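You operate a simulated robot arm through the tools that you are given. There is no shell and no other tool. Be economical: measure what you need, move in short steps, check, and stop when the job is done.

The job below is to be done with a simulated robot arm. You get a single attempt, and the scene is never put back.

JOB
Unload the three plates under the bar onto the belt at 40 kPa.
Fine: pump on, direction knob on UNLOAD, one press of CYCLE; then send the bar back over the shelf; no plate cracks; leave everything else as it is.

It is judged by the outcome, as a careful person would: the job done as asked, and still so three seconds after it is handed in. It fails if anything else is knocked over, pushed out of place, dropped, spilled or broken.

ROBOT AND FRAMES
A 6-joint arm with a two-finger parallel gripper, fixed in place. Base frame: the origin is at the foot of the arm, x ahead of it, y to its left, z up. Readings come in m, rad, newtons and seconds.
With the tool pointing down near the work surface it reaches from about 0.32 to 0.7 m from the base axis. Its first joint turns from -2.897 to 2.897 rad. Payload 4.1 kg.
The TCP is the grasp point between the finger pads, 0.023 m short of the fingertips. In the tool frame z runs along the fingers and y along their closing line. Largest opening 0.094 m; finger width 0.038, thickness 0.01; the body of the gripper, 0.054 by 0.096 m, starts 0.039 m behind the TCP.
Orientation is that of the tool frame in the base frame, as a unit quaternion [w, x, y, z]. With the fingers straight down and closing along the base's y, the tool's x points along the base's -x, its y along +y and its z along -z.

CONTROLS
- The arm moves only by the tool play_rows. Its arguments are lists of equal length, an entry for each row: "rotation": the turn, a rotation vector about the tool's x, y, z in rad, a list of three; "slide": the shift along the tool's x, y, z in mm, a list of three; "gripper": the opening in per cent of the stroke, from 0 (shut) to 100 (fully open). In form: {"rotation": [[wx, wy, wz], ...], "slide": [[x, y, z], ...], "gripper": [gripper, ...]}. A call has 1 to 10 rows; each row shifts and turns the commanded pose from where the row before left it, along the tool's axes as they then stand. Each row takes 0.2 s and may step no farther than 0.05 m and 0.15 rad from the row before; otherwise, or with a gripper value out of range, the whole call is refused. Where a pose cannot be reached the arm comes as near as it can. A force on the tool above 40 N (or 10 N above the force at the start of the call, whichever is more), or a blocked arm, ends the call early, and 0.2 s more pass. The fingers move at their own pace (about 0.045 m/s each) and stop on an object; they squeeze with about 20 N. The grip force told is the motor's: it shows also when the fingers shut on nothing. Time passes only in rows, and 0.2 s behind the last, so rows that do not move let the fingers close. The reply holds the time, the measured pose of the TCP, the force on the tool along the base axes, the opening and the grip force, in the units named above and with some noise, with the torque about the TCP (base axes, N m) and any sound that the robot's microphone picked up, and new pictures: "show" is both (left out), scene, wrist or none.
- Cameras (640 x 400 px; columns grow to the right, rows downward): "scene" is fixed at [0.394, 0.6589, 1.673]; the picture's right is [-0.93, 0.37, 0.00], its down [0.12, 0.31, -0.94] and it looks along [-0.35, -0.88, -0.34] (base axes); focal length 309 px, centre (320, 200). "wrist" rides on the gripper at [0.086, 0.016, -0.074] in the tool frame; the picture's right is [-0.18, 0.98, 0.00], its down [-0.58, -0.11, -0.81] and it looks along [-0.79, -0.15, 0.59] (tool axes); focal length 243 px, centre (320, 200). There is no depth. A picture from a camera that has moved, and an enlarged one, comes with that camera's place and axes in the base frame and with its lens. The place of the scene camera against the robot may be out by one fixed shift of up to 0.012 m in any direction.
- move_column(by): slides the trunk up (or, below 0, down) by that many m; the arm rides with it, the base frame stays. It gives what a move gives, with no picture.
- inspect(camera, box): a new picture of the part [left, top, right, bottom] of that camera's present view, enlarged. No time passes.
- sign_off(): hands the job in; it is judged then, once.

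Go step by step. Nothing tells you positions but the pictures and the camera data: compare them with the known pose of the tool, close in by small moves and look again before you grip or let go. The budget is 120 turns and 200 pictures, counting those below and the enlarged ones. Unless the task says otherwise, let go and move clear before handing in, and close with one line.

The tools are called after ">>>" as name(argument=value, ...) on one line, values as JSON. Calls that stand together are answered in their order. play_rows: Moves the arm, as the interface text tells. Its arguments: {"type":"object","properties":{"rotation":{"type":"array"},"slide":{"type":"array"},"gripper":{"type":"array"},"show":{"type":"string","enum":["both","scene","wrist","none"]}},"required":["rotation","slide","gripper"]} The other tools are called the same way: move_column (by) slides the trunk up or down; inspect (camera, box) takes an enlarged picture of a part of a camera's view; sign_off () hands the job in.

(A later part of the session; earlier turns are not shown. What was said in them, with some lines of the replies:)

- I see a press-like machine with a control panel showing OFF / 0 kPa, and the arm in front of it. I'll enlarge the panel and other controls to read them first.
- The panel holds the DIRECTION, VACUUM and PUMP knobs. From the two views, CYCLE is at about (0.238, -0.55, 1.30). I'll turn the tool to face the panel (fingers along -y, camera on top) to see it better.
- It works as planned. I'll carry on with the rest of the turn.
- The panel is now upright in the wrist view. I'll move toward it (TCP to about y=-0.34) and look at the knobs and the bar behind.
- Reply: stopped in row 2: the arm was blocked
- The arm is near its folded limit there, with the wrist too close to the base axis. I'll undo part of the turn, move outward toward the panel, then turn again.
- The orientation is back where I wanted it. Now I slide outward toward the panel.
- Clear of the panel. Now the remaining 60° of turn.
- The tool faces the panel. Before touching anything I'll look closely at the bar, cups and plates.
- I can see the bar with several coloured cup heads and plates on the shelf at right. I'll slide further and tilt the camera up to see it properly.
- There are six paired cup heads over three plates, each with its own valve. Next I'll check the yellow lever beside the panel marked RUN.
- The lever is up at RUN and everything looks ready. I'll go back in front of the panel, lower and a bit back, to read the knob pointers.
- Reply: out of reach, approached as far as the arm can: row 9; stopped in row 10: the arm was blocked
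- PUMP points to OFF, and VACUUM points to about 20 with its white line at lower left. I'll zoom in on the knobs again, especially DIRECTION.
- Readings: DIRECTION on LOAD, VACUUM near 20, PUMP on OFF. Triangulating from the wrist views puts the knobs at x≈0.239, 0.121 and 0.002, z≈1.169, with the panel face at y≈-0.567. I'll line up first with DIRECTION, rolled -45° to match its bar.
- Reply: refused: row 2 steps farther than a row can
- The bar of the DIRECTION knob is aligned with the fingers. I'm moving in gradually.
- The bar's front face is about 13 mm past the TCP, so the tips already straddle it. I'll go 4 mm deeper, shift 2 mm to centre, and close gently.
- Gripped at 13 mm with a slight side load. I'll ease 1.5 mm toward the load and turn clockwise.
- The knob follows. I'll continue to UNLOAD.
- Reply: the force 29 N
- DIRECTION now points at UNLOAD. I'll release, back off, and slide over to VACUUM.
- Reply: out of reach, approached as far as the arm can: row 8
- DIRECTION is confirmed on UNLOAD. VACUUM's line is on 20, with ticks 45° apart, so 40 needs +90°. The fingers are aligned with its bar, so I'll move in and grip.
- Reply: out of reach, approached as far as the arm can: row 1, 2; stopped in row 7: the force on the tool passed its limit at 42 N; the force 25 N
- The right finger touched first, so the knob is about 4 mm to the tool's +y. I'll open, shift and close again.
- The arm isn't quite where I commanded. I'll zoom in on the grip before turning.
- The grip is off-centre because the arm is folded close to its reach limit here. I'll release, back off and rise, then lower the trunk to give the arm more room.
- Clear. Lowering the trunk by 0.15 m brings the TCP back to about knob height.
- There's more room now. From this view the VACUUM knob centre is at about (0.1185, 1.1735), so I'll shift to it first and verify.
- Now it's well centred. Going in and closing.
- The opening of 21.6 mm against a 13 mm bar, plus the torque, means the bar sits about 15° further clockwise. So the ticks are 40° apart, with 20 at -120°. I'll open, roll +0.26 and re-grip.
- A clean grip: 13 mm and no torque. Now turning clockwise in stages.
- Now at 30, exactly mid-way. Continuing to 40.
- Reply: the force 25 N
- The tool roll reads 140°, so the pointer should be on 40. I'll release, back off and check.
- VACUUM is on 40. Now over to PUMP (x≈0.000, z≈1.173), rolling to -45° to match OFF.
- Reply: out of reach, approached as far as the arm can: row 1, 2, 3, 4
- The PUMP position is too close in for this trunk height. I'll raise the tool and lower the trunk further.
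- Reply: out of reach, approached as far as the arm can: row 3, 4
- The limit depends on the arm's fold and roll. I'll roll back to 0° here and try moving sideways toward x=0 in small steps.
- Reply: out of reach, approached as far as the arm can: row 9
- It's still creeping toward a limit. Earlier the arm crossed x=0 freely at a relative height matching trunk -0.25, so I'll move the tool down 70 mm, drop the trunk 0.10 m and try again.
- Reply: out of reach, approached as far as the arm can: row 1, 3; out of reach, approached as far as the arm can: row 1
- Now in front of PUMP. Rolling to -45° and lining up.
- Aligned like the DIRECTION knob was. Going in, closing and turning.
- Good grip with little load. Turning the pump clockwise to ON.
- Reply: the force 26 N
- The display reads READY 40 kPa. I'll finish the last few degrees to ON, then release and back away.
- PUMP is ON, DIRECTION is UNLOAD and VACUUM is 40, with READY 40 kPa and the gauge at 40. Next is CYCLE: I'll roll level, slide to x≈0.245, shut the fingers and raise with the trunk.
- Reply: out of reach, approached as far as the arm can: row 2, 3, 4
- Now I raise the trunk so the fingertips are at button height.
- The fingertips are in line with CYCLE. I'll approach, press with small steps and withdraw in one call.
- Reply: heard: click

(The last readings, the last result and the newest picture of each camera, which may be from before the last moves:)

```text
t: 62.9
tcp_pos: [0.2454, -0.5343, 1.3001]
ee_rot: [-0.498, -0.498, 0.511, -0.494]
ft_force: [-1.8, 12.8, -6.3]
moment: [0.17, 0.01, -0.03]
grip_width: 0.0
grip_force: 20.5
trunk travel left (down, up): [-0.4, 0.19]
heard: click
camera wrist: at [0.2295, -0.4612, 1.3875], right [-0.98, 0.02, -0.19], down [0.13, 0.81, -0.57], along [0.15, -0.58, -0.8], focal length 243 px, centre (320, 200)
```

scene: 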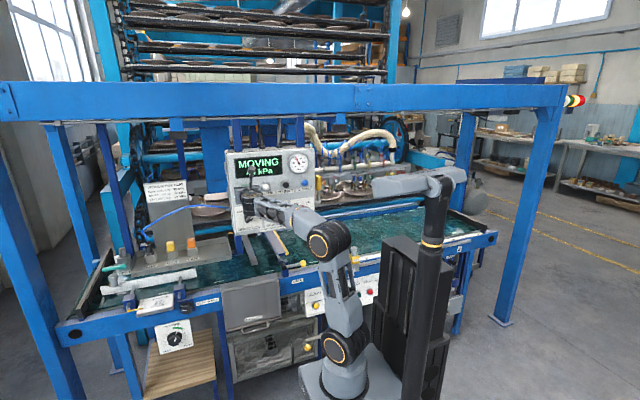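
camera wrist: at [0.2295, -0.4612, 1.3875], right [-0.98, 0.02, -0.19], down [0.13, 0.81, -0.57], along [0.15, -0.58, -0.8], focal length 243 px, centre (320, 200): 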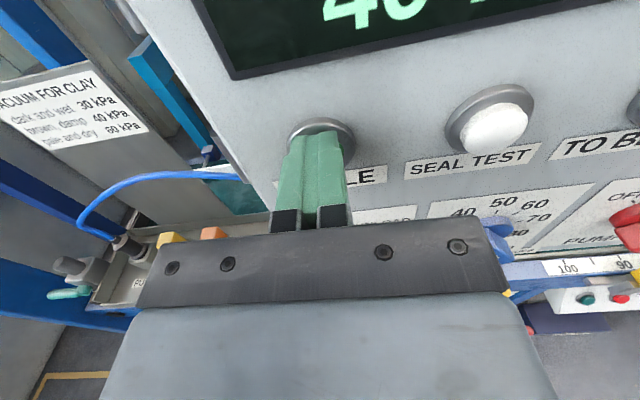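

One click, and the display says MOVING. I'll withdraw from the button and watch the cycle without touching anything.

>>> play_rows(rotation=[[0, 0, 0], [0, 0, 0], [0, 0, 0], [0, 0, 0], [0, 0, 0], [0, 0, 0]], slide=[[0, 0, -25], [0, 0, -25], [0, 0, 0], [0, 0, 0], [0, 0, 0], [0, 0, 0]], gripper=[0, 0, 0, 0, 0, 0], show="scene")

>>> inspect(camera="scene", box=[220, 110, 460, 260])

```text
t: 64.3
tcp_pos: [0.2465, -0.4869, 1.3]
ee_rot: [-0.498, -0.498, 0.51, -0.493]
ft_force: [0.4, 1.0, -0.2]
moment: [-0.01, -0.03, -0.04]
grip_width: 0.0
grip_force: 19.8
trunk travel left (down, up): [-0.4, 0.19]
```

scene: 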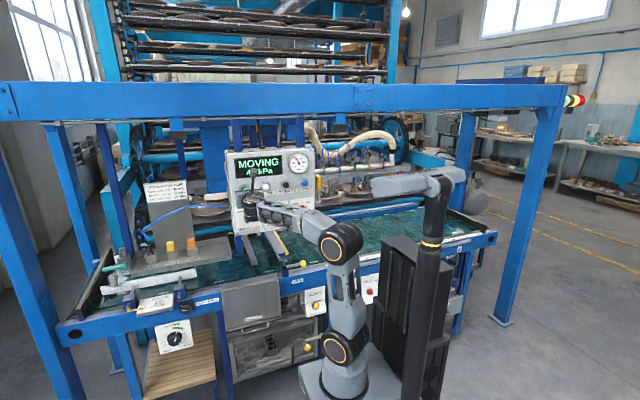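

```text
2.67 times, centred on (340, 185) of scene
camera zoom: at [0.394, 0.6589, 1.673], right [-0.93, 0.37, 0.0], down [0.12, 0.31, -0.94], along [-0.35, -0.88, -0.34], focal length 824 px, centre (267, 240)
```

zoom: 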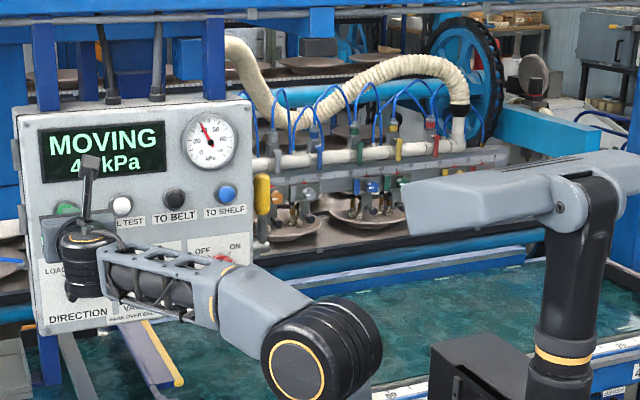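

The bar has lowered onto the plates. I'll wait and watch.

>>> play_rows(rotation=[[0, 0, 0], [0, 0, 0], [0, 0, 0], [0, 0, 0], [0, 0, 0], [0, 0, 0], [0, 0, 0], [0, 0, 0], [0, 0, 0], [0, 0, 0]], slide=[[0, 0, 0], [0, 0, 0], [0, 0, 0], [0, 0, 0], [0, 0, 0], [0, 0, 0], [0, 0, 0], [0, 0, 0], [0, 0, 0], [0, 0, 0]], gripper=[0, 0, 0, 0, 0, 0, 0, 0, 0, 0], show="scene")

>>> inspect(camera="scene", box=[220, 110, 460, 260])

```text
t: 66.5
tcp_pos: [0.2471, -0.4864, 1.301]
ee_rot: [-0.498, -0.498, 0.51, -0.493]
ft_force: [-0.8, -0.2, 0.3]
moment: [0.0, -0.01, 0.01]
grip_width: 0.0
grip_force: 19.8
trunk travel left (down, up): [-0.4, 0.19]
```

scene: 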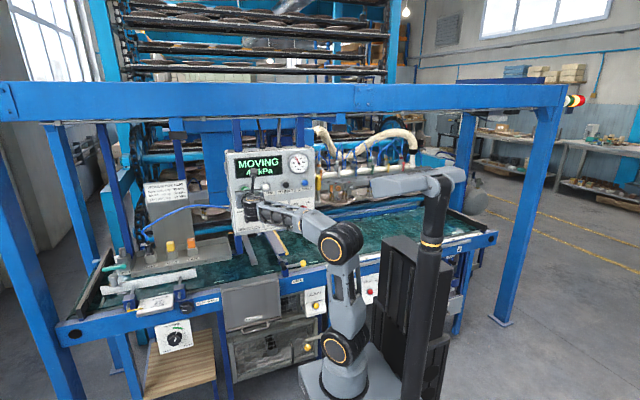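

```text
2.67 times, centred on (340, 185) of scene
camera zoom: at [0.394, 0.6589, 1.673], right [-0.93, 0.37, 0.0], down [0.12, 0.31, -0.94], along [-0.35, -0.88, -0.34], focal length 824 px, centre (267, 240)
```

zoom: 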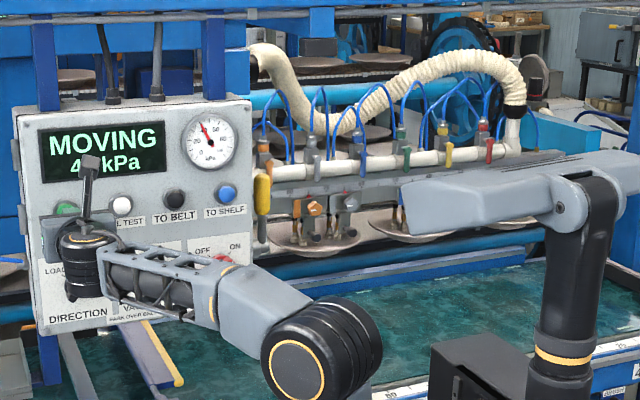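

The plates are being carried toward the belt and the arm is clear. I'll keep waiting.

>>> play_rows(rotation=[[0, 0, 0], [0, 0, 0], [0, 0, 0], [0, 0, 0], [0, 0, 0], [0, 0, 0], [0, 0, 0], [0, 0, 0], [0, 0, 0], [0, 0, 0]], slide=[[0, 0, 0], [0, 0, 0], [0, 0, 0], [0, 0, 0], [0, 0, 0], [0, 0, 0], [0, 0, 0], [0, 0, 0], [0, 0, 0], [0, 0, 0]], gripper=[0, 0, 0, 0, 0, 0, 0, 0, 0, 0], show="none")

>>> inspect(camera="scene", box=[220, 110, 460, 260])

>>> play_rows(rotation=[[0, 0, 0], [0, 0, 0], [0, 0, 0], [0, 0, 0], [0, 0, 0], [0, 0, 0], [0, 0, 0], [0, 0, 0], [0, 0, 0], [0, 0, 0]], slide=[[0, 0, 0], [0, 0, 0], [0, 0, 0], [0, 0, 0], [0, 0, 0], [0, 0, 0], [0, 0, 0], [0, 0, 0], [0, 0, 0], [0, 0, 0]], gripper=[0, 0, 0, 0, 0, 0, 0, 0, 0, 0], show="none")

>>> inspect(camera="scene", box=[220, 110, 460, 260])

```text
t: 68.7
tcp_pos: [0.2476, -0.4859, 1.3023]
ee_rot: [-0.497, -0.499, 0.51, -0.494]
ft_force: [-0.1, 0.6, 0.3]
moment: [0.04, 0.0, -0.02]
grip_width: 0.0
grip_force: 19.5
trunk travel left (down, up): [-0.4, 0.19]
```

```text
2.67 times, centred on (340, 185) of scene
camera zoom: at [0.394, 0.6589, 1.673], right [-0.93, 0.37, 0.0], down [0.12, 0.31, -0.94], along [-0.35, -0.88, -0.34], focal length 824 px, centre (267, 240)
```

zoom: 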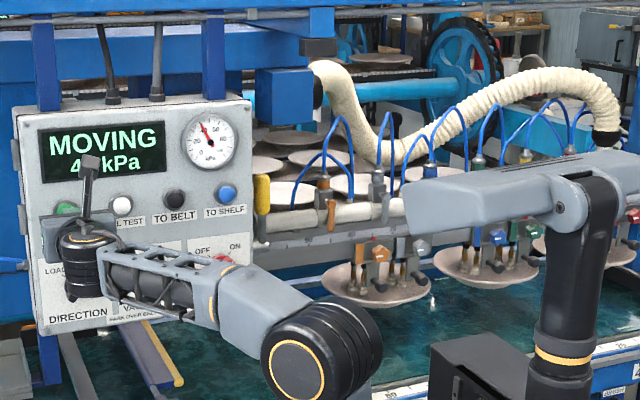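

```text
t: 70.9
tcp_pos: [0.2462, -0.4881, 1.3006]
ee_rot: [-0.498, -0.498, 0.51, -0.493]
ft_force: [0.3, -0.3, 1.2]
moment: [-0.02, -0.01, 0.03]
grip_width: 0.0001
grip_force: 20.2
trunk travel left (down, up): [-0.4, 0.19]
```

```text
2.67 times, centred on (340, 185) of scene
camera zoom: at [0.394, 0.6589, 1.673], right [-0.93, 0.37, 0.0], down [0.12, 0.31, -0.94], along [-0.35, -0.88, -0.34], focal length 824 px, centre (267, 240)
```

zoom: 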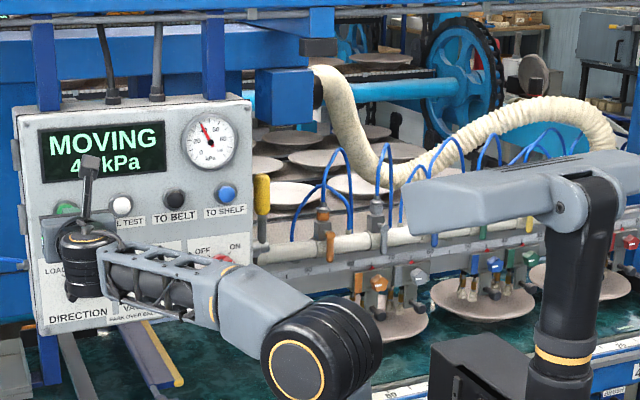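

The plates are going down onto the belt. Waiting for the release and the end of the cycle.

>>> play_rows(rotation=[[0, 0, 0], [0, 0, 0], [0, 0, 0], [0, 0, 0], [0, 0, 0], [0, 0, 0], [0, 0, 0], [0, 0, 0], [0, 0, 0], [0, 0, 0]], slide=[[0, 0, 0], [0, 0, 0], [0, 0, 0], [0, 0, 0], [0, 0, 0], [0, 0, 0], [0, 0, 0], [0, 0, 0], [0, 0, 0], [0, 0, 0]], gripper=[0, 0, 0, 0, 0, 0, 0, 0, 0, 0], show="none")

>>> play_rows(rotation=[[0, 0, 0], [0, 0, 0], [0, 0, 0], [0, 0, 0], [0, 0, 0], [0, 0, 0], [0, 0, 0], [0, 0, 0], [0, 0, 0], [0, 0, 0]], slide=[[0, 0, 0], [0, 0, 0], [0, 0, 0], [0, 0, 0], [0, 0, 0], [0, 0, 0], [0, 0, 0], [0, 0, 0], [0, 0, 0], [0, 0, 0]], gripper=[0, 0, 0, 0, 0, 0, 0, 0, 0, 0], show="scene")

>>> inspect(camera="scene", box=[220, 110, 460, 260])

```text
t: 73.1
tcp_pos: [0.2459, -0.4866, 1.2998]
ee_rot: [-0.498, -0.498, 0.51, -0.493]
ft_force: [0.0, 0.7, -0.1]
moment: [-0.03, -0.01, 0.03]
grip_width: 0.0
grip_force: 20.5
trunk travel left (down, up): [-0.4, 0.19]
```

```text
t: 75.3
tcp_pos: [0.2478, -0.4866, 1.3021]
ee_rot: [-0.498, -0.498, 0.511, -0.493]
ft_force: [-0.1, 0.5, 0.4]
moment: [-0.01, -0.01, 0.01]
grip_width: 0.0
grip_force: 19.6
trunk travel left (down, up): [-0.4, 0.19]
```

scene: 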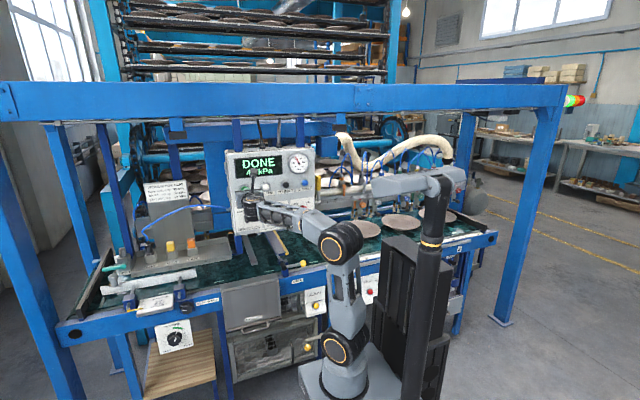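

```text
2.67 times, centred on (340, 185) of scene
camera zoom: at [0.394, 0.6589, 1.673], right [-0.93, 0.37, 0.0], down [0.12, 0.31, -0.94], along [-0.35, -0.88, -0.34], focal length 824 px, centre (267, 240)
```

zoom: 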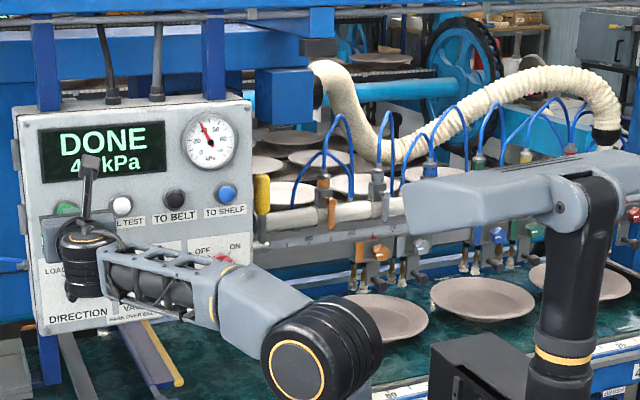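

DONE: the three plates are whole on the belt and the bar is raised over it. Now TO SHELF at x≈-0.006, same height. I'll slide across in checked steps.

>>> play_rows(rotation=[[0, 0, 0], [0, 0, 0], [0, 0, 0], [0, 0, 0]], slide=[[0, 25, -15], [0, 25, 0], [0, 25, 0], [0, 25, 0]], gripper=[0, 0, 0, 0], show="none")

>>> play_rows(rotation=[[0, 0, 0], [0, 0, 0], [0, 0, 0]], slide=[[0, 25, 0], [0, 25, 0], [0, 25, 0]], gripper=[0, 0, 0], show="scene")

```text
t: 76.3
tcp_pos: [0.1468, -0.4694, 1.2989]
ee_rot: [-0.497, -0.498, 0.511, -0.493]
ft_force: [0.3, -0.2, 0.1]
moment: [0.02, -0.01, 0.0]
grip_width: 0.0002
grip_force: 20.0
trunk travel left (down, up): [-0.4, 0.19]
```

```text
t: 77.1
tcp_pos: [0.0709, -0.4659, 1.3003]
ee_rot: [-0.498, -0.499, 0.51, -0.493]
ft_force: [-0.1, -0.7, -1.0]
moment: [0.02, 0.03, 0.01]
grip_width: 0.0
grip_force: 20.2
trunk travel left (down, up): [-0.4, 0.19]
```

scene: 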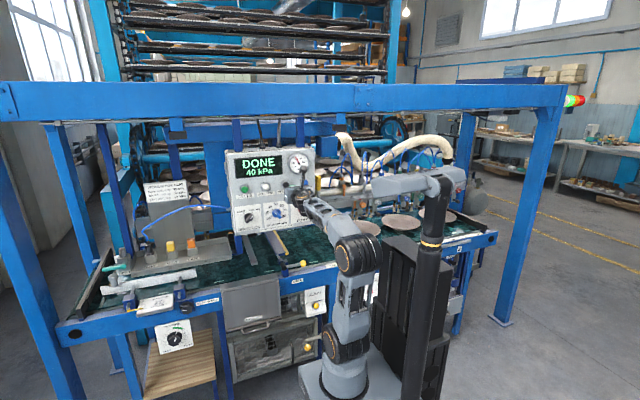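

Crossing smoothly. Continuing to x≈-0.006.

>>> play_rows(rotation=[[0, 0, 0], [0, 0, 0], [0, 0, 0]], slide=[[0, 26, 0], [0, 26, 0], [0, 25, 0]], gripper=[0, 0, 0])

>>> inspect(camera="wrist", box=[220, 40, 420, 240])

```text
t: 77.9
tcp_pos: [0.0266, -0.4674, 1.2909]
ee_rot: [-0.487, -0.507, 0.529, -0.475]
ft_force: [0.4, -1.1, 0.6]
moment: [0.01, 0.0, 0.01]
grip_width: 0.0
grip_force: 20.3
out of reach, approached as far as the arm can: row 1, 2, 3
trunk travel left (down, up): [-0.4, 0.19]
camera wrist: at [0.0117, -0.3982, 1.3838], right [-0.98, 0.05, -0.19], down [0.14, 0.84, -0.52], along [0.14, -0.54, -0.83], focal length 243 px, centre (320, 200)
```

scene: 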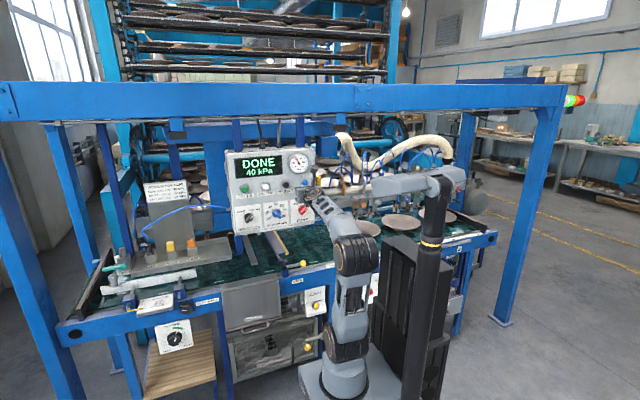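
wrist: 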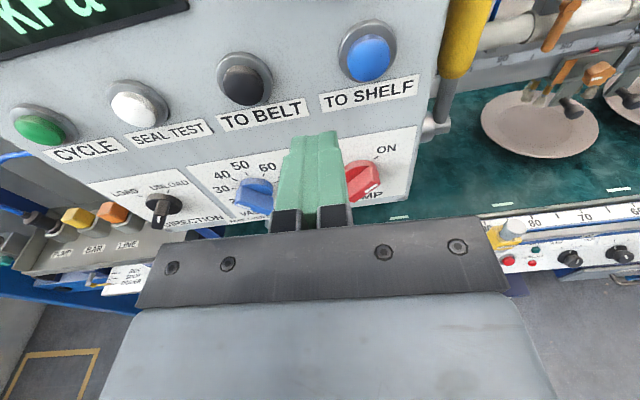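

```text
2.00 times, centred on (320, 140) of wrist
camera zoom: at [0.0117, -0.3982, 1.3838], right [-0.98, 0.05, -0.19], down [0.14, 0.84, -0.52], along [0.14, -0.54, -0.83], focal length 485 px, centre (320, 320)
```

zoom: 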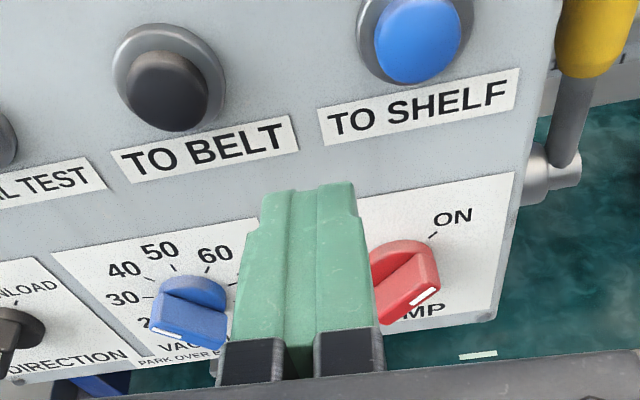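

Near the soft limit again. Last time, being slightly further back let it pass, so I'll pull back 22 mm and go on.

>>> play_rows(rotation=[[0, 0, 0], [0, 0, 0], [0, 0, 0]], slide=[[0, 0, -22], [0, 5, 0], [0, 5, 0]], gripper=[0, 0, 0], show="wrist")

```text
t: 78.7
tcp_pos: [-0.0056, -0.445, 1.2999]
ee_rot: [-0.496, -0.499, 0.511, -0.493]
ft_force: [-0.2, -0.2, 0.9]
moment: [0.0, 0.0, -0.03]
grip_width: 0.0002
grip_force: 19.7
trunk travel left (down, up): [-0.4, 0.19]
camera wrist: at [-0.0216, -0.3717, 1.3884], right [-0.98, 0.02, -0.19], down [0.13, 0.81, -0.57], along [0.14, -0.58, -0.8], focal length 243 px, centre (320, 200)
```

wrist: 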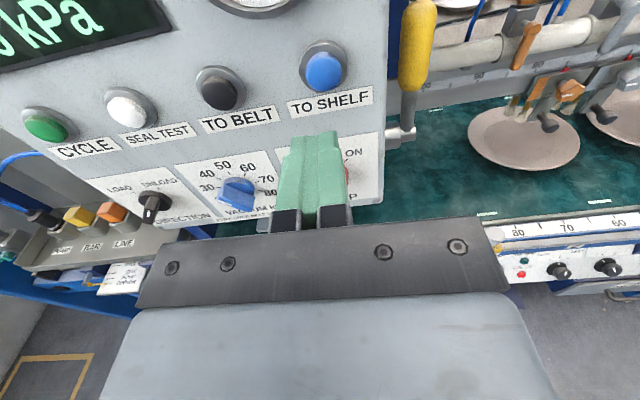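

In line with TO SHELF. Moving in for one press.

>>> play_rows(rotation=[[0, 0, 0], [0, 0, 0], [0, 0, 0], [0, 0, 0]], slide=[[0, 2, 20], [0, 0, 20], [0, 0, 20], [0, 0, 10]], gripper=[0, 0, 0, 0], show="wrist")

>>> inspect(camera="wrist", box=[240, 60, 400, 240])

```text
t: 79.7
tcp_pos: [-0.0088, -0.5139, 1.2977]
ee_rot: [-0.497, -0.499, 0.51, -0.493]
ft_force: [0.4, 0.3, 0.4]
moment: [0.02, 0.0, 0.0]
grip_width: 0.0003
grip_force: 19.6
trunk travel left (down, up): [-0.4, 0.19]
camera wrist: at [-0.0249, -0.4414, 1.3866], right [-0.98, 0.02, -0.19], down [0.13, 0.82, -0.56], along [0.14, -0.58, -0.8], focal length 243 px, centre (320, 200)
```

wrist: 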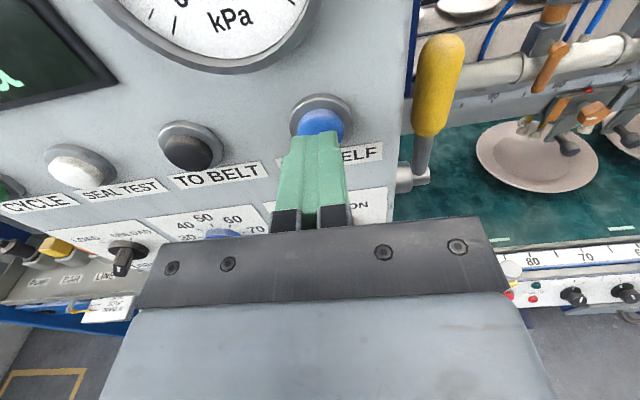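

```text
2.22 times, centred on (320, 150) of wrist
camera zoom: at [-0.0249, -0.4414, 1.3866], right [-0.98, 0.02, -0.19], down [0.13, 0.82, -0.56], along [0.14, -0.58, -0.8], focal length 539 px, centre (320, 311)
```

zoom: 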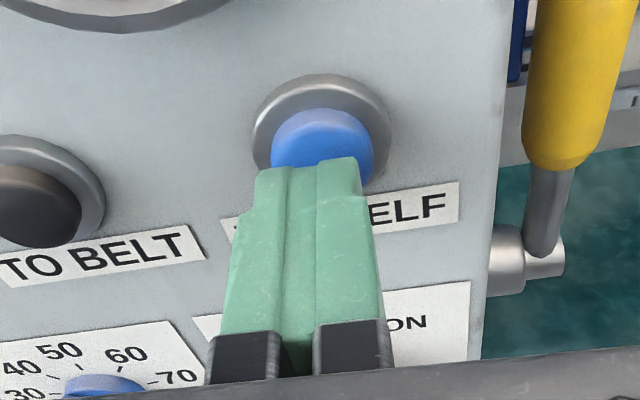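

Aligned within a couple of millimetres. A small correction, then the press.

>>> play_rows(rotation=[[0, 0, 0], [0, 0, 0], [0, 0, 0], [0, 0, 0], [0, 0, 0], [0, 0, 0]], slide=[[2, 2.5, 6], [0, 0, 4], [0, 0, 4], [0, 0, 3], [0, 0, 3], [0, 0, 2]], gripper=[0, 0, 0, 0, 0, 0], show="scene")

```text
t: 81.1
tcp_pos: [-0.0118, -0.535, 1.3007]
ee_rot: [-0.497, -0.499, 0.51, -0.494]
ft_force: [0.2, 12.0, -4.4]
moment: [0.18, -0.01, 0.08]
grip_width: 0.0
grip_force: 20.5
trunk travel left (down, up): [-0.4, 0.19]
heard: click
```

scene: 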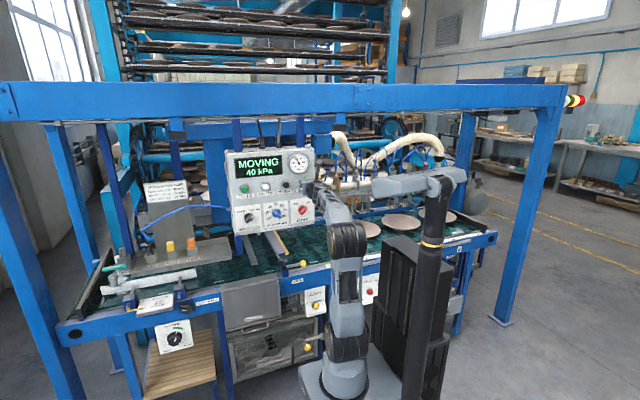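

One click, and the bar is moving back. I'll withdraw and wait.

>>> play_rows(rotation=[[0, 0, 0], [0, 0, 0], [0, 0, 0], [0, 0, 0], [0, 0, 0], [0, 0, 0], [0, 0, 0], [0, 0, 0], [0, 0, 0], [0, 0, 0]], slide=[[0, 0, -30], [0, 0, -30], [0, 0, -20], [0, 0, 0], [0, 0, 0], [0, 0, 0], [0, 0, 0], [0, 0, 0], [0, 0, 0], [0, 0, 0]], gripper=[0, 0, 0, 0, 0, 0, 0, 0, 0, 0], show="none")

>>> play_rows(rotation=[[0, 0, 0], [0, 0, 0], [0, 0, 0], [0, 0, 0], [0, 0, 0], [0, 0, 0], [0, 0, 0], [0, 0, 0], [0, 0, 0], [0, 0, 0]], slide=[[0, 0, 0], [0, 0, 0], [0, 0, 0], [0, 0, 0], [0, 0, 0], [0, 0, 0], [0, 0, 0], [0, 0, 0], [0, 0, 0], [0, 0, 0]], gripper=[0, 0, 0, 0, 0, 0, 0, 0, 0, 0])

>>> inspect(camera="scene", box=[220, 110, 460, 260])

```text
t: 83.3
tcp_pos: [-0.0098, -0.4569, 1.3022]
ee_rot: [-0.498, -0.498, 0.51, -0.494]
ft_force: [0.0, 0.1, 0.3]
moment: [-0.02, 0.01, -0.01]
grip_width: 0.0001
grip_force: 19.7
trunk travel left (down, up): [-0.4, 0.19]
```

```text
t: 85.5
tcp_pos: [-0.0094, -0.4552, 1.3014]
ee_rot: [-0.498, -0.498, 0.511, -0.493]
ft_force: [-0.3, -0.6, 0.2]
moment: [0.04, -0.02, -0.03]
grip_width: 0.0001
grip_force: 20.3
trunk travel left (down, up): [-0.4, 0.19]
camera wrist: at [-0.0254, -0.3817, 1.3896], right [-0.98, 0.02, -0.19], down [0.13, 0.81, -0.57], along [0.14, -0.58, -0.8], focal length 243 px, centre (320, 200)
```

scene: 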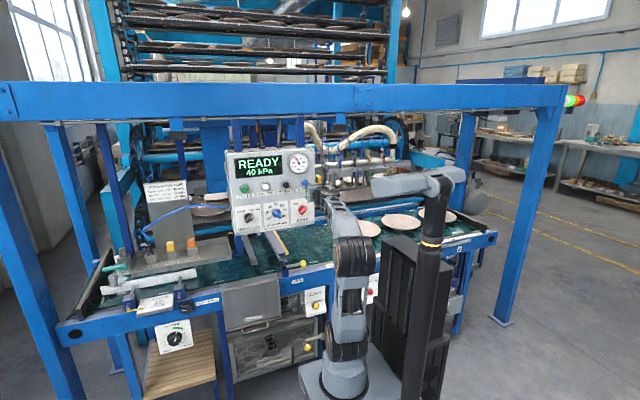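
wrist: 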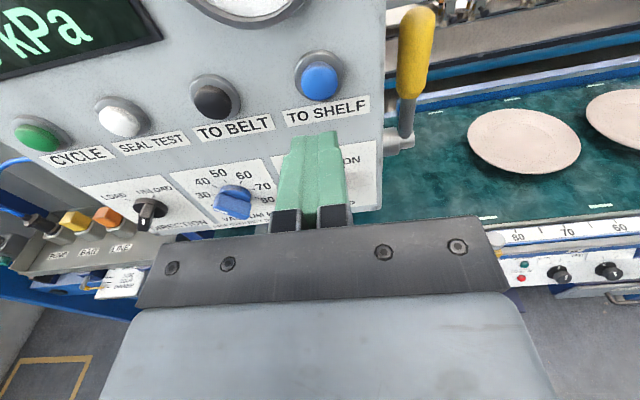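

```text
2.67 times, centred on (340, 185) of scene
camera zoom: at [0.394, 0.6589, 1.673], right [-0.93, 0.37, 0.0], down [0.12, 0.31, -0.94], along [-0.35, -0.88, -0.34], focal length 824 px, centre (267, 240)
```

zoom: 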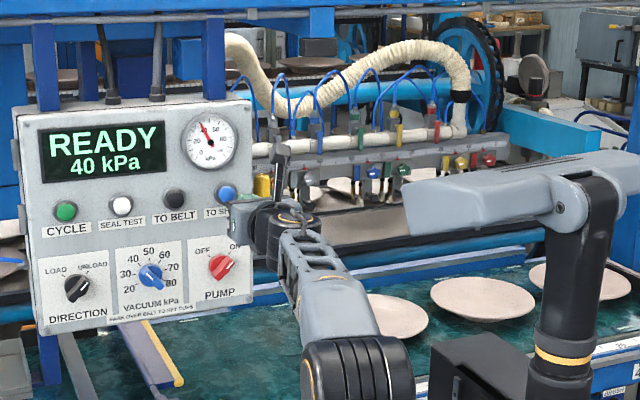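

The bar is back over the shelf, the display shows READY 40 kPa, and the knobs are as set. The three plates lie whole on the belt and the arm is clear, so I'm handing in.

>>> sign_off()

```text
The job is handed in.
```

The three plates were unloaded onto the belt at 40 kPa with one press of CYCLE, none cracked that I could see, and the bar is back over the shelf with the pump on and DIRECTION on UNLOAD.
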